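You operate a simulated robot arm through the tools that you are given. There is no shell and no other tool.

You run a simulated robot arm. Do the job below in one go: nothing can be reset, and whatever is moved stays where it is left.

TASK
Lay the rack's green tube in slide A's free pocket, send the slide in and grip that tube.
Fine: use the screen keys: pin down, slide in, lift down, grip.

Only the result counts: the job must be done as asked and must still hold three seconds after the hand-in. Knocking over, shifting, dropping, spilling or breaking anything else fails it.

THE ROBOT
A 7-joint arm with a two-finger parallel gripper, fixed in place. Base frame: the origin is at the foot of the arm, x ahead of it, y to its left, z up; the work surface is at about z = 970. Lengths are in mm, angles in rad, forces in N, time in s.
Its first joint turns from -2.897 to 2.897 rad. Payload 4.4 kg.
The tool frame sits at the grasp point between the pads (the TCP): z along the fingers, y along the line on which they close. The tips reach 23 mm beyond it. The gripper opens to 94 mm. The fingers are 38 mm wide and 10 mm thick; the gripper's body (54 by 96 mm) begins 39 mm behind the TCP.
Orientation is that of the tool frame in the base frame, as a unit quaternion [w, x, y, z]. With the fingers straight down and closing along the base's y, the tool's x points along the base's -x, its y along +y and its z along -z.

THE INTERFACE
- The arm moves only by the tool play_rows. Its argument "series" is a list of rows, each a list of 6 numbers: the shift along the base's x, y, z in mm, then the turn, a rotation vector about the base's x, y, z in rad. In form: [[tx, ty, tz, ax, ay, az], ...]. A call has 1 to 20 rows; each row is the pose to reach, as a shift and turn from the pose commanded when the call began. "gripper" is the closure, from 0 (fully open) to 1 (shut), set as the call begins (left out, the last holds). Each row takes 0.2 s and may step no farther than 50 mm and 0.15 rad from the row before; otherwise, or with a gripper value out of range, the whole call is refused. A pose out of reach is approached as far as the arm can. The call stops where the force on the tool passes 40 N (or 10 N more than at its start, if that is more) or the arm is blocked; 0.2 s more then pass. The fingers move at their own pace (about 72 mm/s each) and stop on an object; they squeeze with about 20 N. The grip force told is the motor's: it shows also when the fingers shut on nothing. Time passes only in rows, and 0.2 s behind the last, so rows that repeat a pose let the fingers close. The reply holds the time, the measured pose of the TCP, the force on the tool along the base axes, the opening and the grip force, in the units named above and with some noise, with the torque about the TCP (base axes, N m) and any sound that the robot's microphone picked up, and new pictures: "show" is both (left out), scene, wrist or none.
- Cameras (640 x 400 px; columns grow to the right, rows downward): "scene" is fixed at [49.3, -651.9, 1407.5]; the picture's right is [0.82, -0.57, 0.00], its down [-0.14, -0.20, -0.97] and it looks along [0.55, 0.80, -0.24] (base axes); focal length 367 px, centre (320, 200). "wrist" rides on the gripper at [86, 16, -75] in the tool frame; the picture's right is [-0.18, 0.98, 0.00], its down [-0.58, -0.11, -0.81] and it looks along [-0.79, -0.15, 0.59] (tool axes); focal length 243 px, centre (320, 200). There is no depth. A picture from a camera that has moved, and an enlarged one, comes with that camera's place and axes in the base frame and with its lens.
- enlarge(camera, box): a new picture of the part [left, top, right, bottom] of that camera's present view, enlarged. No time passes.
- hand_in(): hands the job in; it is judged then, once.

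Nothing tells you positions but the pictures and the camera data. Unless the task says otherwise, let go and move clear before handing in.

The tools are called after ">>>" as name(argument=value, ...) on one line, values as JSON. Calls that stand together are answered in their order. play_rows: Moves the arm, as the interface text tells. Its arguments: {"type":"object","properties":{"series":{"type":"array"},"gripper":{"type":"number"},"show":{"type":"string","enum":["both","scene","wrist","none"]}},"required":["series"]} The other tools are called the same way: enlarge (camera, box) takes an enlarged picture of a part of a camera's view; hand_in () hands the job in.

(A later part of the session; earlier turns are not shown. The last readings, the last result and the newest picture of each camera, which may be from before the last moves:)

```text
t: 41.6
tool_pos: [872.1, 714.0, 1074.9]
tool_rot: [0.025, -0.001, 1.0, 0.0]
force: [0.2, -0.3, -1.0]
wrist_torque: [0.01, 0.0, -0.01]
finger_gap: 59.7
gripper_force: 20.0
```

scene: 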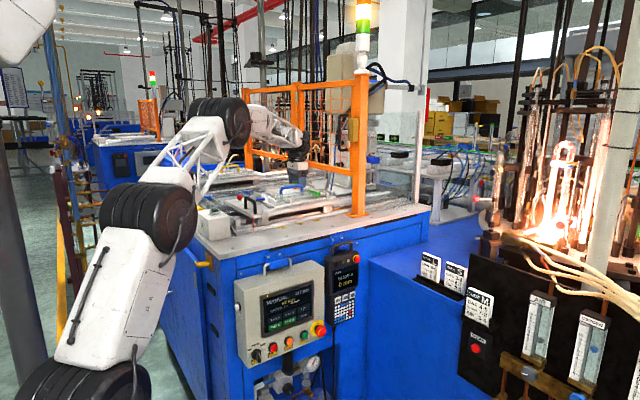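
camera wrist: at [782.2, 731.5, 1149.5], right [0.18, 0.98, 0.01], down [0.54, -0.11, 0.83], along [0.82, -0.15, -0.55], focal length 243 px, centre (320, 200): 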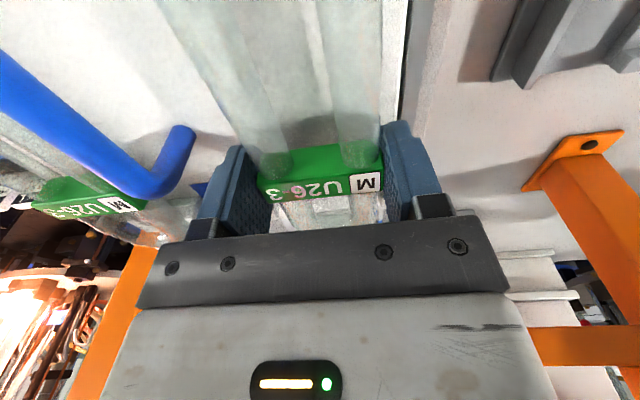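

>>> play_rows(series=[[0, 0, -0.5, 0, 0, 0], [0, 0, -1, 0, 0, 0], [0, 0, -1, 0, 0, 0]], show="none")

>>> enlarge(camera="scene", box=[252, 182, 282, 200])

>>> enlarge(camera="scene", box=[280, 178, 316, 200])

```text
t: 42.4
tool_pos: [872.1, 714.2, 1076.0]
tool_rot: [0.025, 0.0, 1.0, -0.001]
force: [0.0, 0.0, 0.0]
wrist_torque: [0.02, -0.01, -0.01]
finger_gap: 59.5
gripper_force: 20.5
```

```text
16.00 times, centred on (267, 191) of scene
camera zoom: at [49.3, -651.9, 1407.5], right [0.82, -0.57, 0.0], down [-0.14, -0.2, -0.97], along [0.55, 0.8, -0.24], focal length 5871 px, centre (1168, 344)
```

zoom: 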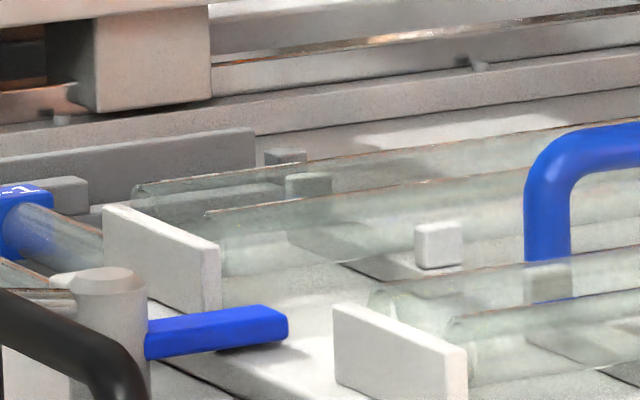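

```text
16.00 times, centred on (298, 189) of scene
camera zoom: at [49.3, -651.9, 1407.5], right [0.82, -0.57, 0.0], down [-0.14, -0.2, -0.97], along [0.55, 0.8, -0.24], focal length 5871 px, centre (672, 376)
```

zoom: 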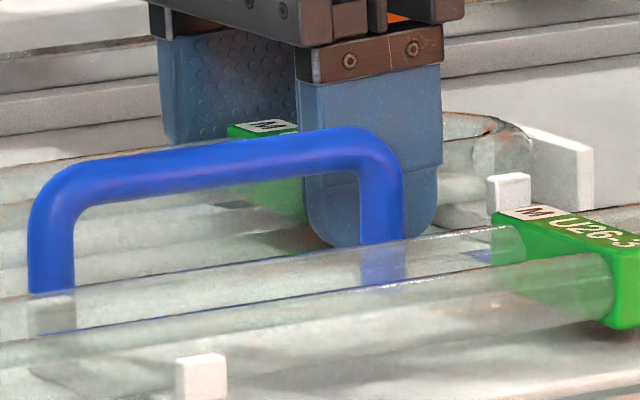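

>>> play_rows(series=[[0, 0, -0.5, 0, 0, 0], [0, 0, -1, 0, 0, 0], [0, 0, -1, 0, 0, 0]], show="none")

```text
t: 43.2
tool_pos: [871.8, 713.9, 1075.3]
tool_rot: [0.025, -0.001, 1.0, 0.0]
force: [1.5, 1.1, 8.4]
wrist_torque: [0.04, 0.32, 0.0]
finger_gap: 59.3
gripper_force: 19.2
```

The contact force shows the tube resting on both support bars. I'll relieve the push slightly, then open moderately.

>>> play_rows(series=[[0, 0, 0.6, 0, 0, 0], [0, 0, 0.6, 0, 0, 0]], show="none")

>>> play_rows(series=[[0, 0, 0, 0, 0, 0], [0, 0, 0, 0, 0, 0], [0, 0, 0, 0, 0, 0]], gripper=0.2, show="wrist")

>>> enlarge(camera="scene", box=[252, 182, 282, 200])

>>> enlarge(camera="scene", box=[280, 178, 316, 200])

```text
t: 43.8
tool_pos: [871.8, 713.6, 1074.9]
tool_rot: [0.025, 0.0, 1.0, 0.0]
force: [0.3, 4.0, 10.8]
wrist_torque: [0.06, -0.29, 0.08]
finger_gap: 59.7
gripper_force: 19.9
```

```text
t: 44.6
tool_pos: [871.3, 713.9, 1074.0]
tool_rot: [0.026, 0.0, 1.0, -0.001]
force: [1.6, -1.2, 5.1]
wrist_torque: [0.14, 0.03, 0.02]
finger_gap: 74.7
gripper_force: 0.0
camera wrist: at [782.0, 731.1, 1143.7], right [0.18, 0.98, 0.01], down [0.54, -0.11, 0.83], along [0.82, -0.15, -0.55], focal length 243 px, centre (320, 200)
```

wrist: 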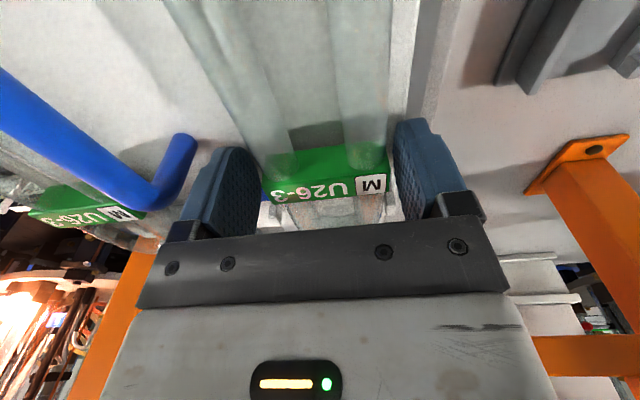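

```text
16.00 times, centred on (267, 191) of scene
camera zoom: at [49.3, -651.9, 1407.5], right [0.82, -0.57, 0.0], down [-0.14, -0.2, -0.97], along [0.55, 0.8, -0.24], focal length 5871 px, centre (1168, 344)
```

zoom: 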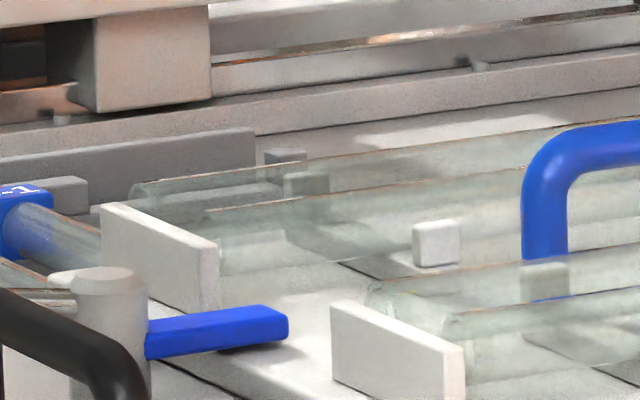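

```text
16.00 times, centred on (298, 189) of scene
camera zoom: at [49.3, -651.9, 1407.5], right [0.82, -0.57, 0.0], down [-0.14, -0.2, -0.97], along [0.55, 0.8, -0.24], focal length 5871 px, centre (672, 376)
```

zoom: 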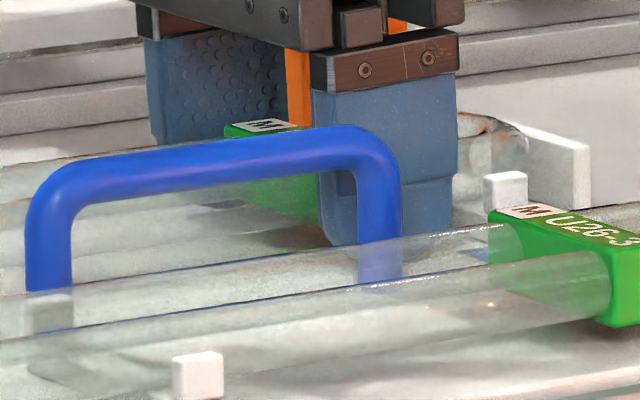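

The tube is released and resting. My fingertips touch the tray lightly, so I'll lift straight up and away.

>>> play_rows(series=[[0, 0, 3, 0, 0, 0], [0, 0, 8, 0, 0, 0], [0, 0, 18, 0, 0, 0], [0, 0, 35, 0, 0, 0], [0, 0, 60, 0, 0, 0], [0, 0, 90, 0, 0.03, 0], [0, 0, 120, 0, 0.05, 0], [0, 0, 120, 0, 0.05, 0]], show="both")

>>> enlarge(camera="scene", box=[240, 165, 330, 220])

>>> enlarge(camera="wrist", box=[120, 0, 520, 240])

```text
t: 46.4
tool_pos: [870.6, 716.1, 1195.8]
tool_rot: [0.0, 0.0, 1.0, -0.001]
force: [0.0, 0.3, -0.2]
wrist_torque: [-0.04, 0.01, 0.04]
finger_gap: 75.1
gripper_force: 0.0
camera wrist: at [784.2, 732.8, 1268.8], right [0.18, 0.98, 0.0], down [0.58, -0.11, 0.81], along [0.79, -0.15, -0.59], focal length 243 px, centre (320, 200)
```

scene: 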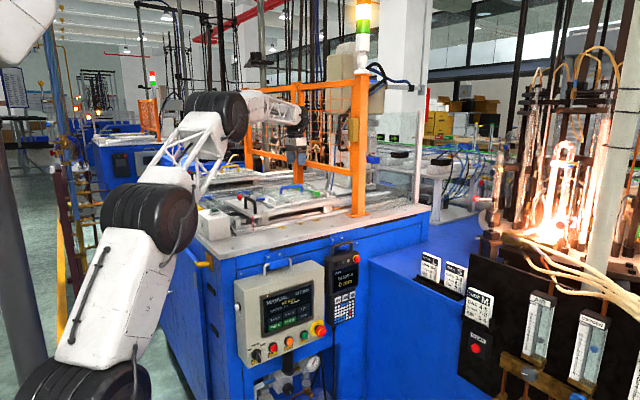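
wrist: 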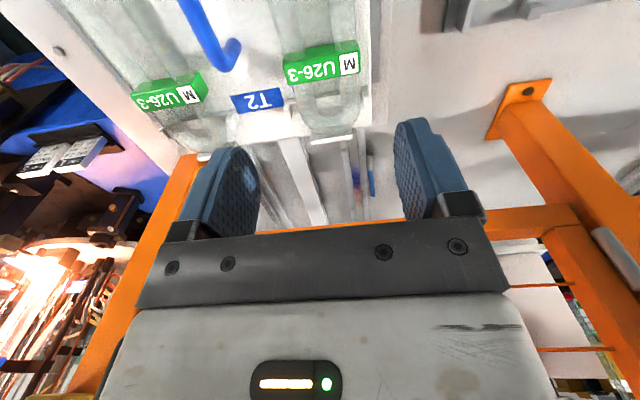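

```text
7.11 times, centred on (285, 192) of scene
camera zoom: at [49.3, -651.9, 1407.5], right [0.82, -0.57, 0.0], down [-0.14, -0.2, -0.97], along [0.55, 0.8, -0.24], focal length 2609 px, centre (569, 253)
```

zoom: 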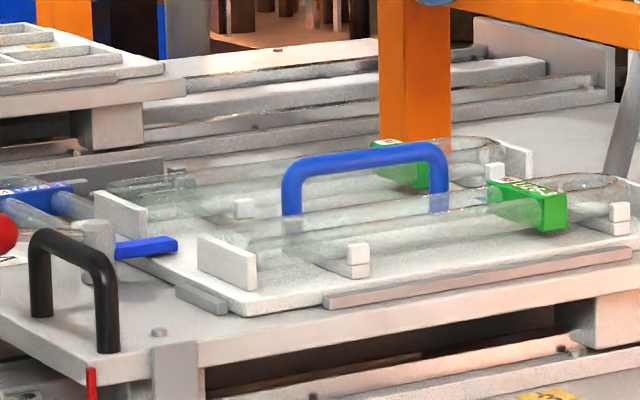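

```text
1.60 times, centred on (320, 120) of wrist
camera zoom: at [784.2, 732.8, 1268.8], right [0.18, 0.98, 0.0], down [0.58, -0.11, 0.81], along [0.79, -0.15, -0.59], focal length 388 px, centre (320, 328)
```

zoom: 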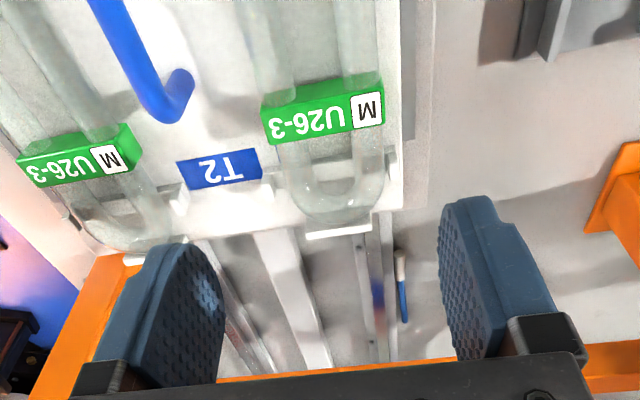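

The tube now lies in slide A's free pocket between its plates and pegs, like its neighbour. Next I need the screen keys on the panel at the machine's front, which I take to be around x≈550, y≈250, z≈800. I'll move the arm high over and around to the front to look at it.

>>> play_rows(series=[[-10, -10, 15, 0, 0, 0.05], [-30, -28, 30, 0, 0, 0.12], [-50, -46, 45, 0, 0, 0.2], [-70, -64, 60, 0, 0, 0.28], [-90, -82, 75, 0, 0, 0.36], [-110, -100, 85, 0, 0, 0.44], [-130, -120, 95, 0, 0, 0.52], [-150, -140, 95, 0, 0, 0.6], [-170, -160, 95, 0, 0, 0.68], [-190, -180, 95, 0, 0, 0.74], [-210, -200, 95, 0, 0, 0.8], [-222, -213, 95, 0, 0, 0.8]], gripper=1.0, show="scene")

```text
t: 49.0
tool_pos: [649.1, 500.8, 1288.6]
tool_rot: [0.002, -0.39, 0.921, -0.001]
force: [0.5, -0.3, 0.8]
wrist_torque: [0.02, 0.02, -0.03]
finger_gap: 0.0
gripper_force: 20.3
```

scene: 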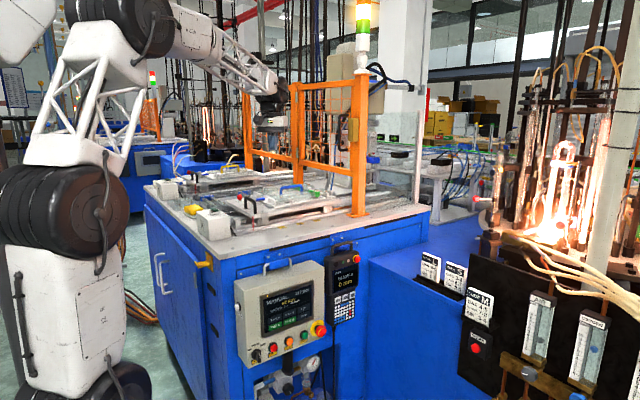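

>>> play_rows(series=[[-8, -33, 0, 0, 0, 0.065], [-15, -66, 0, 0, 0, 0.13], [-23, -100, 0, 0, 0, 0.2], [-30, -133, 0, 0, 0, 0.27], [-38, -166, 0, 0, 0, 0.34], [-45, -200, 0, 0, 0, 0.41], [-53, -233, 0, 0, 0, 0.48], [-60, -266, 0, 0, 0, 0.55], [-68, -300, 0, 0, 0, 0.61], [-75, -333, -10, 0, 0, 0.67], [-83, -366, -20, 0, 0, 0.73], [-90, -400, -30, 0, 0, 0.7708], [-90, -430, -45, 0, 0, 0.7708], [-90, -460, -60, 0, 0, 0.7708], [-90, -490, -80, 0, 0, 0.7708], [-90, -520, -100, 0, 0, 0.7708], [-90, -550, -120, 0, 0, 0.7708], [-90, -550, -120, 0, 0, 0.7708]], show="both")

```text
t: 52.8
tool_pos: [560.6, -49.5, 1169.4]
tool_rot: [0.001, -0.707, 0.707, -0.001]
force: [0.0, -0.2, 0.1]
wrist_torque: [0.04, 0.01, -0.01]
finger_gap: 0.0
gripper_force: 20.2
camera wrist: at [544.1, -134.8, 1243.5], right [-0.98, 0.18, 0.0], down [0.11, 0.58, 0.81], along [0.15, 0.79, -0.59], focal length 243 px, centre (320, 200)
```

scene: 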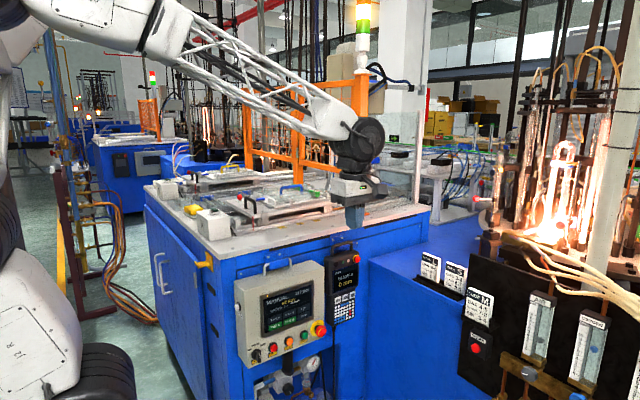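
wrist: 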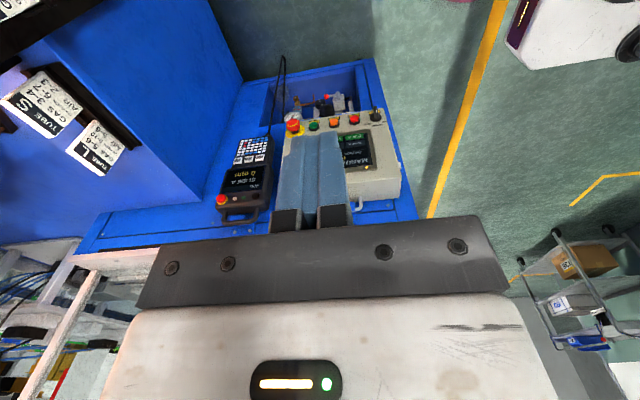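

>>> enlarge(camera="wrist", box=[200, 80, 440, 230])

>>> enlarge(camera="scene", box=[225, 235, 375, 375])

```text
2.67 times, centred on (320, 155) of wrist
camera zoom: at [544.1, -134.8, 1243.5], right [-0.98, 0.18, 0.0], down [0.11, 0.58, 0.81], along [0.15, 0.79, -0.59], focal length 647 px, centre (320, 320)
```

zoom: 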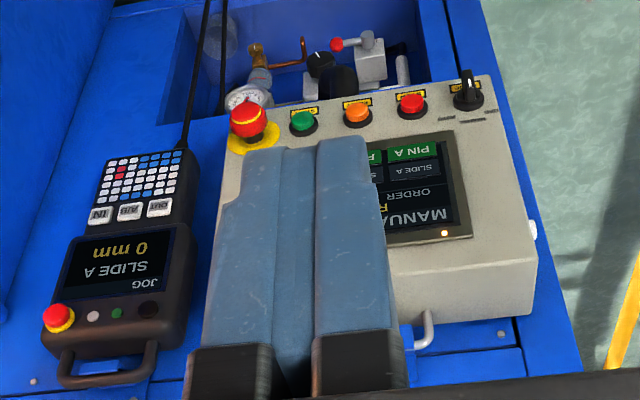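

```text
2.86 times, centred on (300, 305) of scene
camera zoom: at [49.3, -651.9, 1407.5], right [0.82, -0.57, 0.0], down [-0.14, -0.2, -0.97], along [0.55, 0.8, -0.24], focal length 1048 px, centre (377, -100)
```

zoom: 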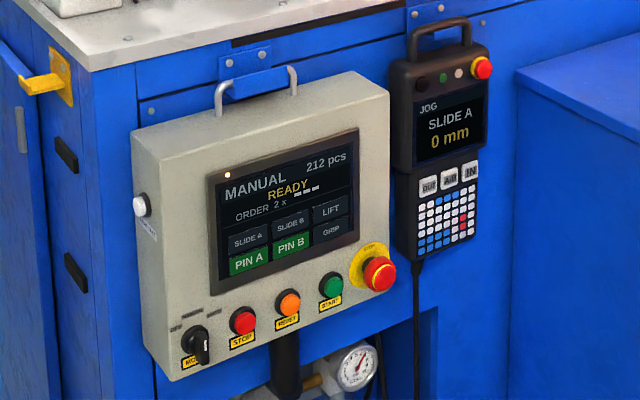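

The panel face is vertical at about y ≈ 302. By triangulation the key columns are at x ≈ 535, 589 and 645 and the rows at z ≈ 745 (SLIDE A, SLIDE B, LIFT) and z ≈ 719 (PIN A, PIN B, GRIP). I'll turn the closed fingers to point toward +y, well in front of the panel.

>>> play_rows(series=[[-2, -5, -10, 0.14, 0, 0], [-4, -10, -20, 0.28, 0, 0], [-6, -15, -30, 0.42, 0, 0], [-8, -20, -40, 0.56, 0, 0], [-10, -25, -50, 0.7, 0, 0], [-12, -30, -60, 0.84, 0, 0], [-14, -30, -75, 0.98, 0, 0], [-16, -30, -90, 1.12, 0, 0], [-18, -30, -105, 1.26, 0, 0], [-20, -30, -120, 1.4, 0, 0], [-22, -30, -135, 1.5, 0, 0], [-25.5, -30, -150, 1.5708, 0, 0], [-25.5, -30, -150, 1.5708, 0, 0]], show="both")

```text
t: 55.6
tool_pos: [532.8, -79.3, 1019.3]
tool_rot: [0.501, -0.5, 0.5, 0.5]
force: [-0.3, 0.4, 0.3]
wrist_torque: [0.02, -0.02, -0.01]
finger_gap: 0.0
gripper_force: 20.0
camera wrist: at [517.7, -152.5, 932.1], right [-0.98, 0.0, 0.18], down [0.11, -0.81, 0.58], along [0.15, 0.59, 0.79], focal length 243 px, centre (320, 200)
```

scene: 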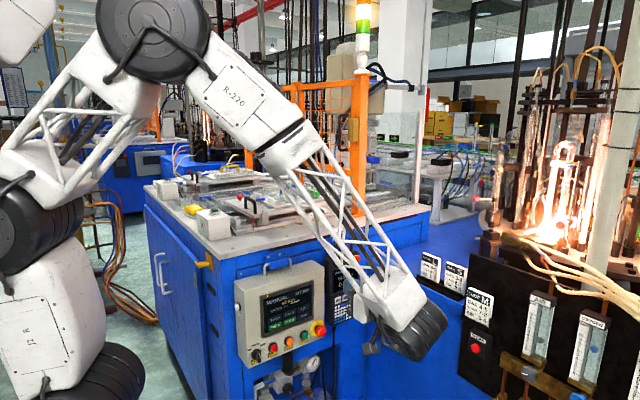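
wrist: 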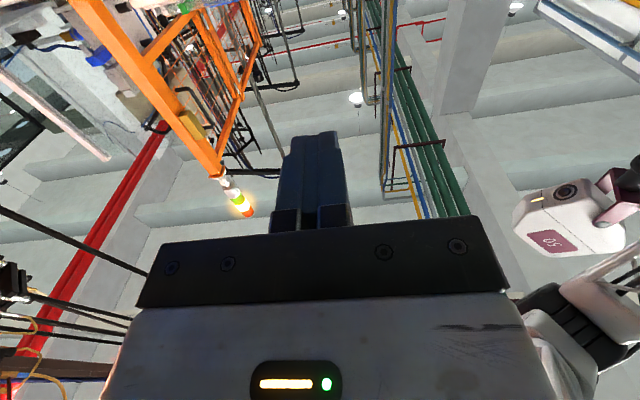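

>>> play_rows(series=[[0, 0, -38, 0, 0, 0], [0, 0, -76, 0, 0, 0], [0, 10, -114, 0, 0, 0], [0, 30, -152, 0, 0, 0], [0, 60, -190, 0, 0, 0], [0, 90, -228, 0, 0, 0], [0, 120, -266, 0, 0, 0], [0, 160, -301, 0, 0, 0], [0, 200, -301, 0, 0, 0], [0, 230, -301, 0, 0, 0], [0, 230, -301, 0, 0, 0]], show="both")

>>> enlarge(camera="scene", box=[225, 235, 375, 375])

```text
refused: row 8 steps farther than a row can; nothing moved
```

```text
2.86 times, centred on (300, 305) of scene
camera zoom: at [49.3, -651.9, 1407.5], right [0.82, -0.57, 0.0], down [-0.14, -0.2, -0.97], along [0.55, 0.8, -0.24], focal length 1048 px, centre (377, -100)
```

zoom: 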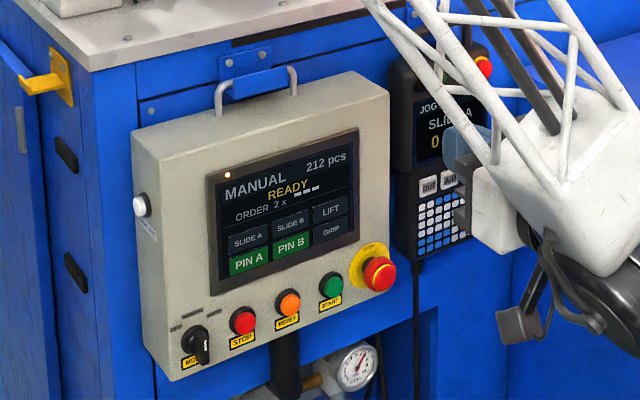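

>>> play_rows(series=[[0, 0, -38, 0, 0, 0], [0, 0, -76, 0, 0, 0], [0, 10, -114, 0, 0, 0], [0, 30, -152, 0, 0, 0], [0, 55, -190, 0, 0, 0], [0, 80, -228, 0, 0, 0], [0, 110, -266, 0, 0, 0], [0, 140, -301, 0, 0, 0], [0, 175, -301, 0, 0, 0], [0, 210, -301, 0, 0, 0], [0, 230, -301, 0, 0, 0], [0, 230, -301, 0, 0, 0]], show="both")

>>> enlarge(camera="scene", box=[225, 235, 375, 375])

```text
t: 58.2
tool_pos: [534.3, 151.9, 719.0]
tool_rot: [0.5, -0.5, 0.5, 0.5]
force: [0.9, 0.4, 0.2]
wrist_torque: [-0.04, 0.01, 0.02]
finger_gap: 0.0
gripper_force: 19.6
camera wrist: at [518.3, 77.7, 631.2], right [-0.98, 0.0, 0.18], down [0.11, -0.81, 0.58], along [0.15, 0.59, 0.79], focal length 243 px, centre (320, 200)
```

scene: 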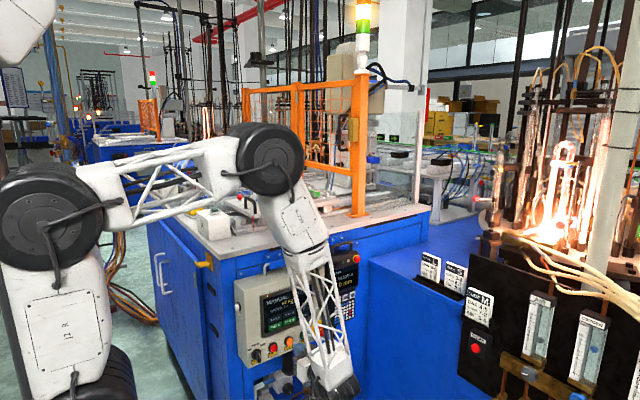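
wrist: 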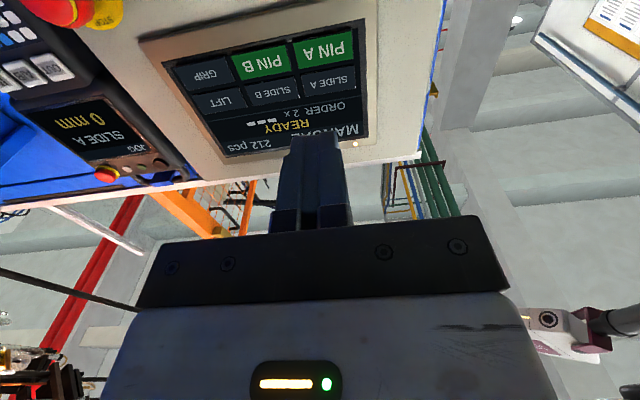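

```text
2.86 times, centred on (300, 305) of scene
camera zoom: at [49.3, -651.9, 1407.5], right [0.82, -0.57, 0.0], down [-0.14, -0.2, -0.97], along [0.55, 0.8, -0.24], focal length 1048 px, centre (377, -100)
```

zoom: 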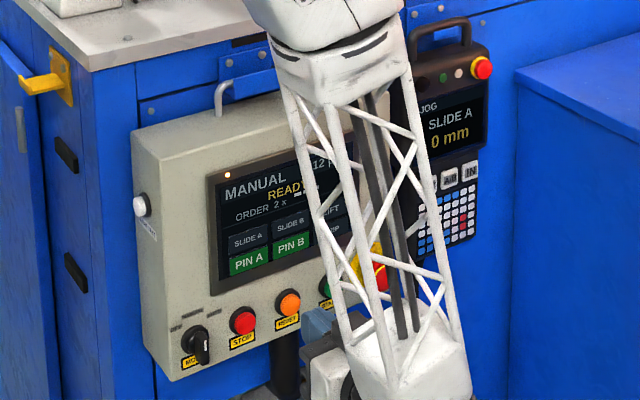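

The wrist camera now sees the screen from below. Refined estimates put the screen plane at y ≈ 296, PIN A at (532, 723) in (x, z), SLIDE A at (532, 750), and LIFT and GRIP at x ≈ 637. I'll approach PIN A.

>>> play_rows(series=[[-2, 30, 3, 0, 0, 0], [-2, 60, 3, 0, 0, 0], [-2, 85, 3, 0, 0, 0], [-2, 105, 3, 0, 0, 0], [-2, 105, 3, 0, 0, 0]], show="both")

>>> enlarge(camera="wrist", box=[140, 0, 460, 200])

>>> enlarge(camera="scene", box=[225, 265, 345, 365])

```text
t: 59.4
tool_pos: [531.2, 255.4, 721.1]
tool_rot: [0.501, -0.499, 0.501, 0.499]
force: [0.5, -0.3, 0.2]
wrist_torque: [0.01, 0.02, 0.0]
finger_gap: 0.0
gripper_force: 20.5
camera wrist: at [516.0, 182.4, 634.9], right [-0.98, 0.0, 0.18], down [0.11, -0.81, 0.58], along [0.15, 0.59, 0.79], focal length 243 px, centre (320, 200)
```

scene: 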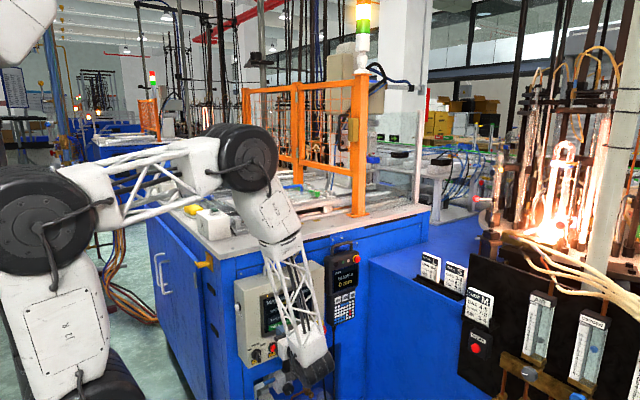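
wrist: 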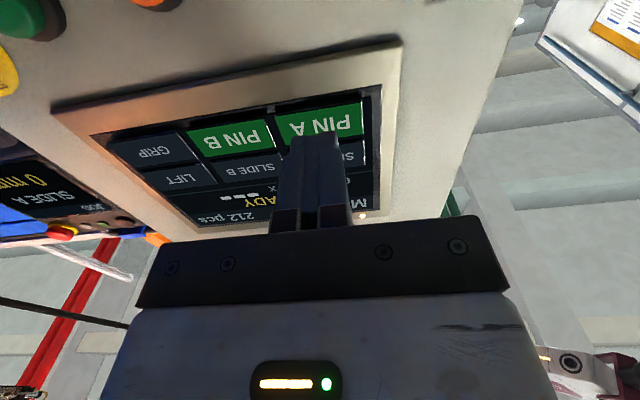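

```text
2.00 times, centred on (300, 100) of wrist
camera zoom: at [516.0, 182.4, 634.9], right [-0.98, 0.0, 0.18], down [0.11, -0.81, 0.58], along [0.15, 0.59, 0.79], focal length 485 px, centre (360, 400)
```

zoom: 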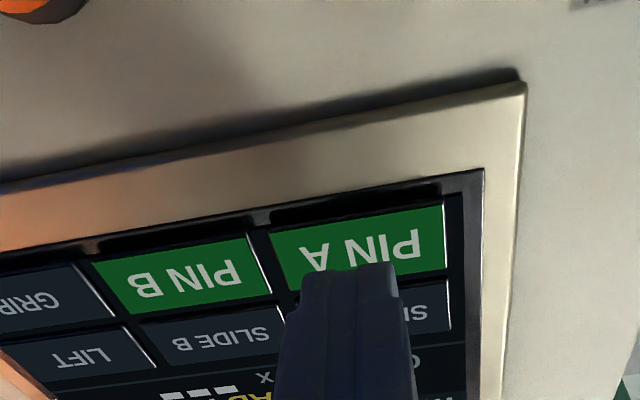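

```text
4.00 times, centred on (285, 315) of scene
camera zoom: at [49.3, -651.9, 1407.5], right [0.82, -0.57, 0.0], down [-0.14, -0.2, -0.97], along [0.55, 0.8, -0.24], focal length 1468 px, centre (460, -260)
```

zoom: 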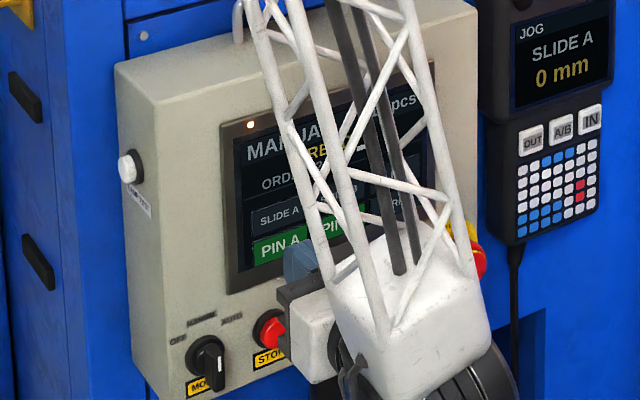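

>>> play_rows(series=[[0, 6, 0, 0, 0, 0], [0, 12, 0, 0, 0, 0], [0, 12, 0, 0, 0, 0]], show="none")

>>> play_rows(series=[[0, 1.5, 0, 0, 0, 0], [0, 3, 0, 0, 0, 0]], show="wrist")

```text
t: 60.2
tool_pos: [533.3, 268.3, 722.8]
tool_rot: [-0.499, 0.501, -0.499, -0.501]
force: [0.1, 0.2, 0.0]
wrist_torque: [-0.02, -0.03, 0.01]
finger_gap: 0.0
gripper_force: 20.0
```

```text
t: 60.8
tool_pos: [532.7, 271.9, 722.7]
tool_rot: [-0.5, 0.5, -0.5, -0.5]
force: [-0.1, -0.5, 0.5]
wrist_torque: [0.01, -0.04, -0.03]
finger_gap: 0.0
gripper_force: 20.6
camera wrist: at [516.6, 197.9, 635.2], right [-0.98, 0.0, 0.18], down [0.11, -0.81, 0.58], along [0.15, 0.59, 0.79], focal length 243 px, centre (320, 200)
```

wrist: 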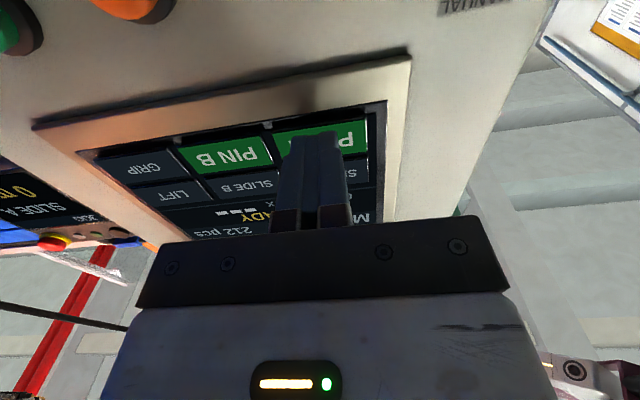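

>>> play_rows(series=[[0, 1.5, 0, 0, 0, 0], [0, 3, 0, 0, 0, 0]], show="none")

>>> play_rows(series=[[0, 1, 0, 0, 0, 0], [0, 2, 0, 0, 0, 0]], show="none")

>>> enlarge(camera="wrist", box=[60, 80, 420, 250])

```text
t: 61.4
tool_pos: [533.6, 274.1, 721.0]
tool_rot: [-0.5, 0.5, -0.5, -0.5]
force: [-0.3, 0.5, -0.8]
wrist_torque: [0.0, 0.04, -0.04]
finger_gap: 0.2
gripper_force: 20.0
```

```text
t: 62.0
tool_pos: [532.5, 276.0, 721.4]
tool_rot: [0.501, -0.499, 0.501, 0.499]
force: [-0.6, 0.2, -0.7]
wrist_torque: [-0.02, -0.02, -0.01]
finger_gap: 0.0
gripper_force: 20.3
```

```text
1.78 times, centred on (240, 165) of wrist
camera zoom: at [516.7, 202.6, 634.8], right [-0.98, 0.0, 0.18], down [0.11, -0.81, 0.58], along [0.15, 0.59, 0.79], focal length 431 px, centre (462, 262)
```

zoom: 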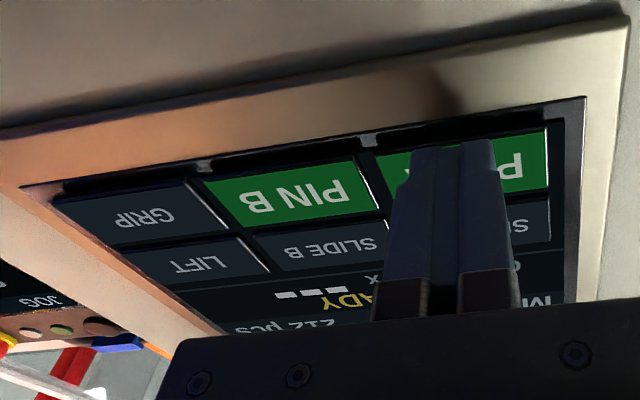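

>>> play_rows(series=[[0, 1, 0, 0, 0, 0], [0, 2, 0, 0, 0, 0]], show="none")

>>> play_rows(series=[[0, 1, 0, 0, 0, 0], [0, 2, 0, 0, 0, 0]], show="none")

>>> enlarge(camera="wrist", box=[60, 80, 420, 250])

```text
t: 62.6
tool_pos: [531.3, 277.7, 721.0]
tool_rot: [0.501, -0.5, 0.5, 0.5]
force: [0.6, -1.4, 0.3]
wrist_torque: [0.05, 0.04, 0.01]
finger_gap: 0.1
gripper_force: 20.2
```

```text
t: 63.2
tool_pos: [533.2, 279.2, 721.4]
tool_rot: [0.5, -0.5, 0.5, 0.5]
force: [-0.5, -5.2, 2.2]
wrist_torque: [0.08, 0.0, 0.06]
finger_gap: 0.0
gripper_force: 20.1
heard: click, click
```

```text
1.78 times, centred on (240, 165) of wrist
camera zoom: at [516.7, 205.9, 634.4], right [-0.98, 0.0, 0.18], down [0.11, -0.81, 0.58], along [0.15, 0.59, 0.79], focal length 431 px, centre (462, 262)
```

zoom: 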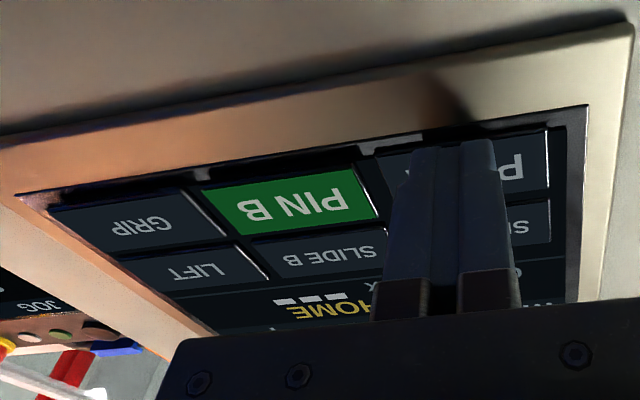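

PIN A clicked and went dark, and the status text changed. I'll retreat and read the screen.

>>> play_rows(series=[[0, -5, 0, 0, 0, 0], [0, -20, 0, 0, 0, 0], [0, -50, 0, 0, 0, 0], [0, -90, 0, 0, 0, 0], [0, -90, 0, 0, 0, 0]], show="both")

>>> enlarge(camera="wrist", box=[120, 0, 420, 190])

>>> enlarge(camera="scene", box=[220, 165, 340, 235])

```text
t: 64.4
tool_pos: [532.9, 190.9, 721.0]
tool_rot: [0.501, -0.499, 0.5, 0.5]
force: [0.0, -0.2, -0.6]
wrist_torque: [0.01, -0.01, 0.05]
finger_gap: 0.2
gripper_force: 19.7
camera wrist: at [517.1, 117.2, 635.1], right [-0.98, 0.0, 0.18], down [0.11, -0.81, 0.58], along [0.15, 0.59, 0.79], focal length 243 px, centre (320, 200)
```

scene: 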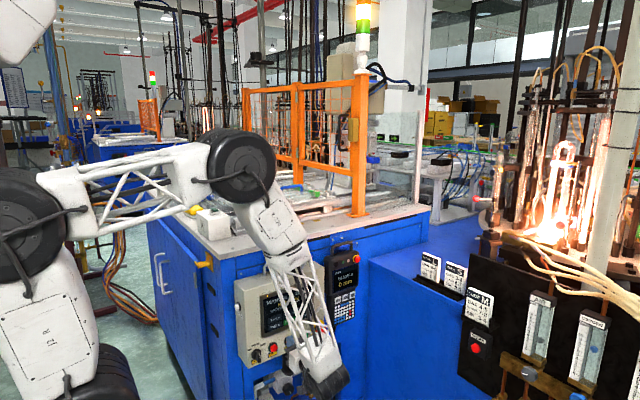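
wrist: 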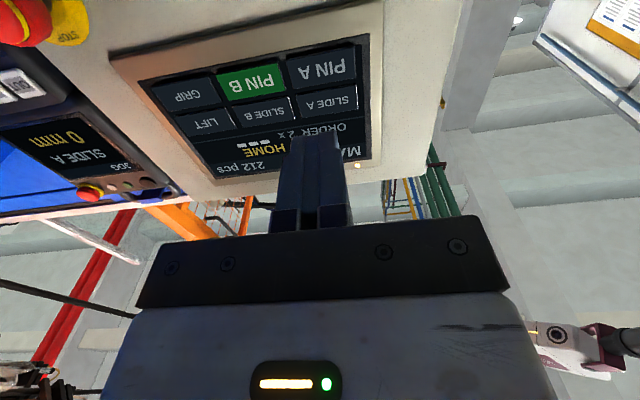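

```text
2.11 times, centred on (270, 95) of wrist
camera zoom: at [517.1, 117.2, 635.1], right [-0.98, 0.0, 0.18], down [0.11, -0.81, 0.58], along [0.15, 0.59, 0.79], focal length 511 px, centre (425, 421)
```

zoom: 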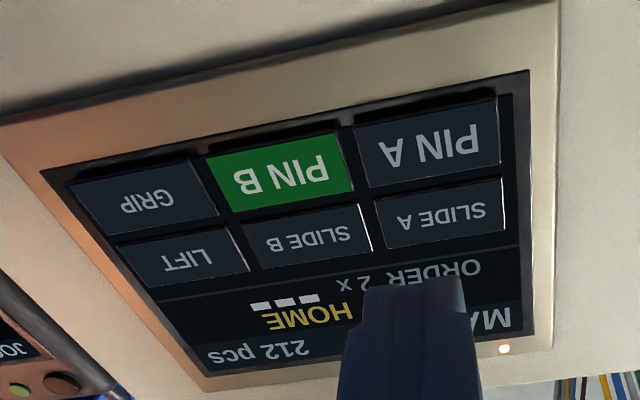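

```text
5.33 times, centred on (280, 200) of scene
camera zoom: at [49.3, -651.9, 1407.5], right [0.82, -0.57, 0.0], down [-0.14, -0.2, -0.97], along [0.55, 0.8, -0.24], focal length 1957 px, centre (533, 200)
```

zoom: 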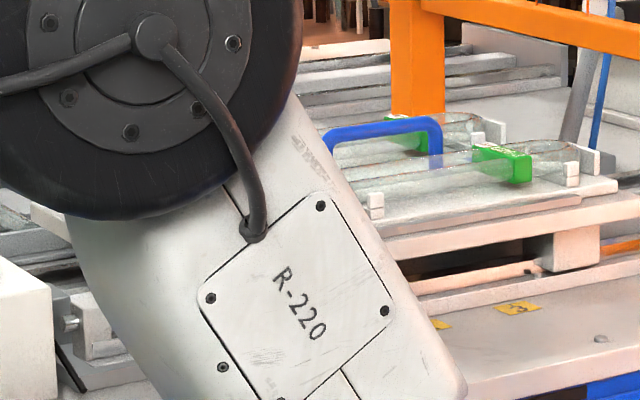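

>>> play_rows(series=[[0, -40, 0, 0, 0, 0], [0, -80, 10, 0, 0, 0], [0, -120, 30, 0, 0, 0], [0, -160, 60, 0, 0, 0], [0, -200, 90, 0, 0, 0], [0, -235, 120, 0, 0, 0], [0, -265, 150, 0, 0, 0], [0, -265, 150, 0, 0, 0]], show="scene")

>>> enlarge(camera="scene", box=[190, 175, 290, 240])

>>> enlarge(camera="scene", box=[240, 165, 340, 230])

```text
t: 66.2
tool_pos: [533.7, -74.0, 873.7]
tool_rot: [0.501, -0.499, 0.5, 0.499]
force: [-0.2, 0.6, 0.1]
wrist_torque: [-0.02, 0.02, -0.01]
finger_gap: 0.1
gripper_force: 20.1
```

scene: 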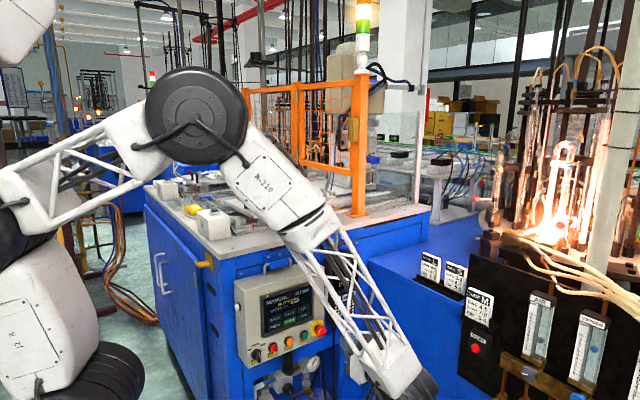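

```text
6.15 times, centred on (240, 208) of scene
camera zoom: at [49.3, -651.9, 1407.5], right [0.82, -0.57, 0.0], down [-0.14, -0.2, -0.97], along [0.55, 0.8, -0.24], focal length 2258 px, centre (812, 154)
```

zoom: 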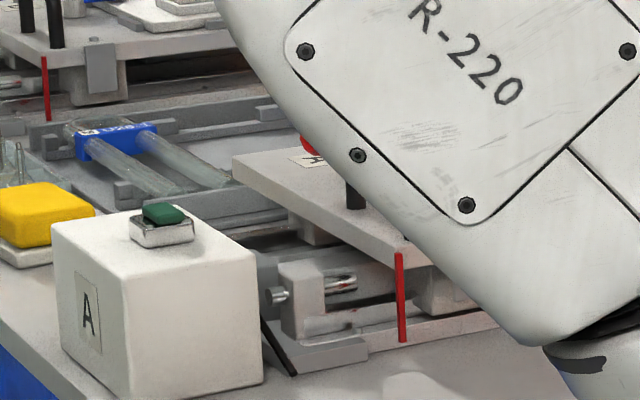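

```text
6.15 times, centred on (290, 198) of scene
camera zoom: at [49.3, -651.9, 1407.5], right [0.82, -0.57, 0.0], down [-0.14, -0.2, -0.97], along [0.55, 0.8, -0.24], focal length 2258 px, centre (505, 215)
```

zoom: 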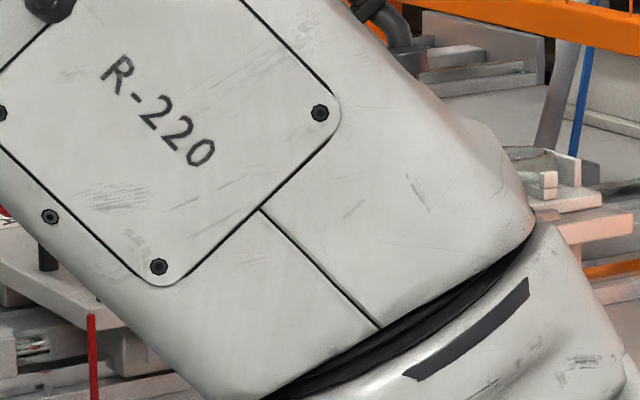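

PIN A is now off and the status reads HOME, which I take to mean the lock pin is down. Next is SLIDE A at about (532.5, 750). I'll go back in and press it.

>>> play_rows(series=[[0, 30, -30, 0, 0, 0], [0, 65, -60, 0, 0, 0], [0, 105, -85, 0, 0, 0], [0, 145, -105, 0, 0, 0], [0, 185, -118, 0, 0, 0], [0, 225, -122.6, 0, 0, 0], [0, 265, -122.6, 0, 0, 0], [0, 300, -122.6, 0, 0, 0], [0, 330, -122.6, 0, 0, 0], [0, 338, -122.6, 0, 0, 0], [0, 338, -122.6, 0, 0, 0]], show="wrist")

>>> enlarge(camera="wrist", box=[140, 0, 460, 200])

```text
t: 68.6
tool_pos: [534.3, 262.8, 748.0]
tool_rot: [0.5, -0.5, 0.5, 0.5]
force: [-0.5, -0.4, 0.0]
wrist_torque: [0.01, -0.01, 0.01]
finger_gap: 0.0
gripper_force: 20.0
camera wrist: at [517.6, 188.9, 660.9], right [-0.98, 0.0, 0.18], down [0.11, -0.81, 0.58], along [0.15, 0.59, 0.79], focal length 243 px, centre (320, 200)
```

wrist: 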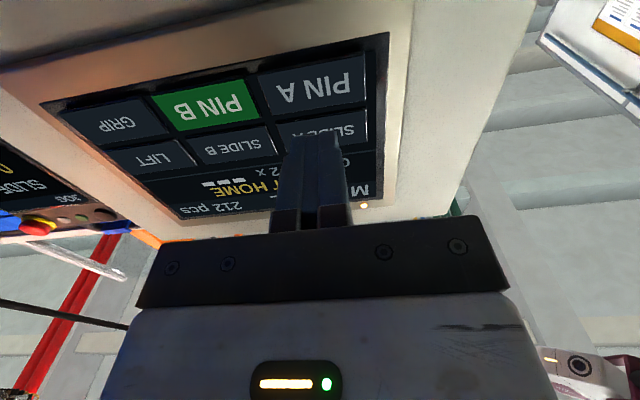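

```text
2.00 times, centred on (300, 100) of wrist
camera zoom: at [517.6, 188.9, 660.9], right [-0.98, 0.0, 0.18], down [0.11, -0.81, 0.58], along [0.15, 0.59, 0.79], focal length 485 px, centre (360, 400)
```

zoom: 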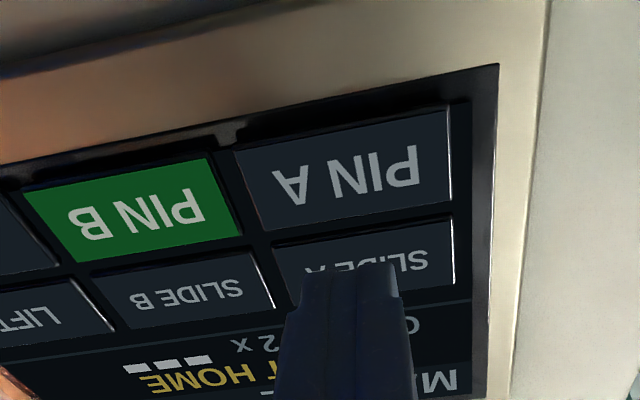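

>>> play_rows(series=[[0, 5, 0, 0, 0, 0], [0, 10, 0, 0, 0, 0], [0, 13, 0, 0, 0, 0]], show="none")

>>> play_rows(series=[[0, 1, 0, 0, 0, 0], [0, 2, 0, 0, 0, 0]], show="none")

```text
t: 69.4
tool_pos: [533.1, 275.5, 747.6]
tool_rot: [0.5, -0.5, 0.5, 0.5]
force: [-0.5, -0.4, 0.5]
wrist_torque: [0.02, 0.0, 0.0]
finger_gap: 0.0
gripper_force: 20.5
```

```text
t: 70.0
tool_pos: [532.2, 278.2, 748.7]
tool_rot: [0.5, -0.499, 0.501, 0.5]
force: [-0.4, -0.9, -1.0]
wrist_torque: [-0.02, -0.03, 0.03]
finger_gap: 0.0
gripper_force: 20.0
```

>>> play_rows(series=[[0, 1, 0, 0, 0, 0], [0, 2, 0, 0, 0, 0]], show="both")

>>> enlarge(camera="wrist", box=[60, 60, 420, 250])

```text
t: 70.6
tool_pos: [532.1, 280.5, 749.8]
tool_rot: [0.501, -0.5, 0.499, 0.5]
force: [-1.1, -10.6, 4.9]
wrist_torque: [-0.03, 0.01, 0.03]
finger_gap: 0.3
gripper_force: 20.2
heard: click, click
camera wrist: at [517.1, 206.1, 662.5], right [-0.98, 0.0, 0.18], down [0.11, -0.81, 0.58], along [0.15, 0.59, 0.79], focal length 243 px, centre (320, 200)
```

scene: 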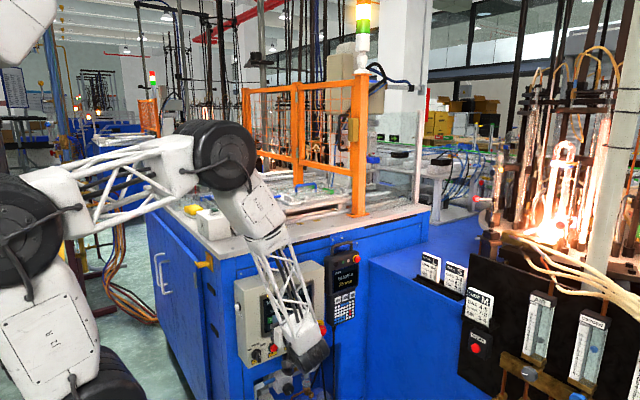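
wrist: 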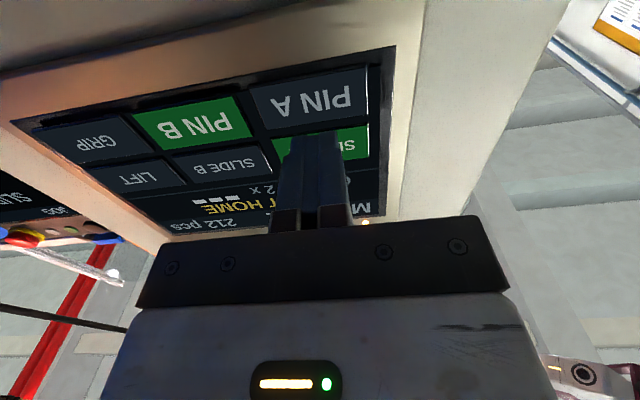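

```text
1.78 times, centred on (240, 155) of wrist
camera zoom: at [517.1, 206.1, 662.5], right [-0.98, 0.0, 0.18], down [0.11, -0.81, 0.58], along [0.15, 0.59, 0.79], focal length 431 px, centre (462, 280)
```

zoom: 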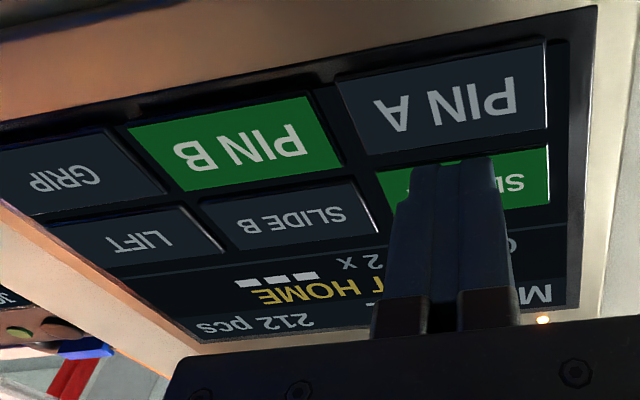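

SLIDE A lit green and the pendant is counting, so the slide is moving. I'll back off and watch.

>>> play_rows(series=[[0, -5, 0, 0, 0, 0], [0, -20, 0, 0, 0, 0], [0, -50, 0, 0, 0, 0], [0, -90, 0, 0, 0, 0], [0, -90, 0, 0, 0, 0]], show="both")

>>> enlarge(camera="wrist", box=[0, 0, 420, 200])

>>> enlarge(camera="scene", box=[260, 150, 400, 250])

>>> enlarge(camera="scene", box=[320, 235, 370, 330])

```text
t: 71.8
tool_pos: [534.2, 190.2, 748.4]
tool_rot: [-0.5, 0.5, -0.5, -0.5]
force: [0.2, 0.1, -0.7]
wrist_torque: [0.02, 0.03, 0.01]
finger_gap: 0.1
gripper_force: 19.8
camera wrist: at [518.4, 116.7, 663.0], right [-0.98, 0.0, 0.18], down [0.11, -0.81, 0.58], along [0.15, 0.59, 0.79], focal length 243 px, centre (320, 200)
```

scene: 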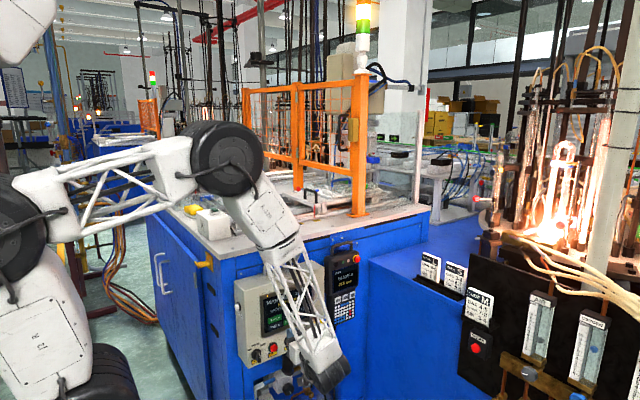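
wrist: 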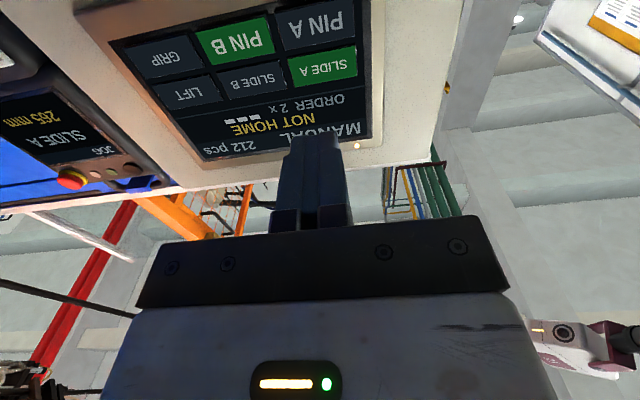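

```text
1.52 times, centred on (210, 100) of wrist
camera zoom: at [518.4, 116.7, 663.0], right [-0.98, 0.0, 0.18], down [0.11, -0.81, 0.58], along [0.15, 0.59, 0.79], focal length 370 px, centre (488, 352)
```

zoom: 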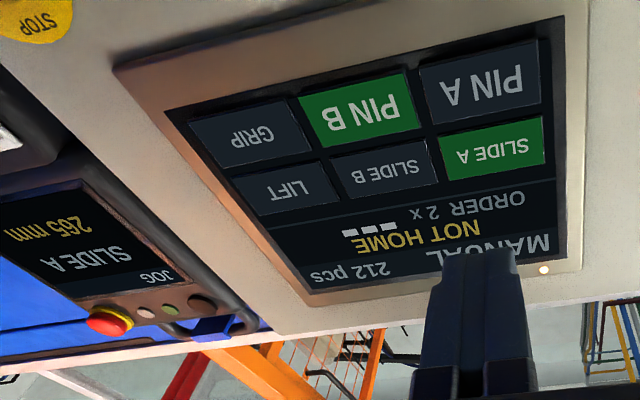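

```text
4.00 times, centred on (330, 200) of scene
camera zoom: at [49.3, -651.9, 1407.5], right [0.82, -0.57, 0.0], down [-0.14, -0.2, -0.97], along [0.55, 0.8, -0.24], focal length 1468 px, centre (280, 200)
```

zoom: 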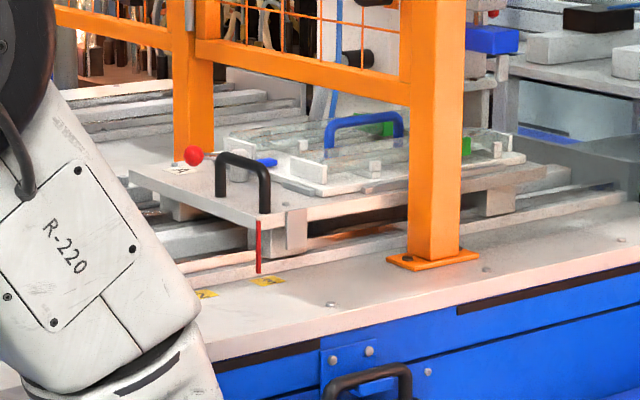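

```text
4.21 times, centred on (345, 282) of scene
camera zoom: at [49.3, -651.9, 1407.5], right [0.82, -0.57, 0.0], down [-0.14, -0.2, -0.97], along [0.55, 0.8, -0.24], focal length 1545 px, centre (215, -147)
```

zoom: 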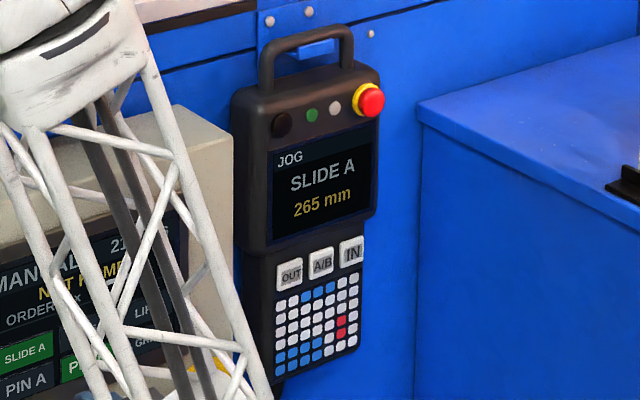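

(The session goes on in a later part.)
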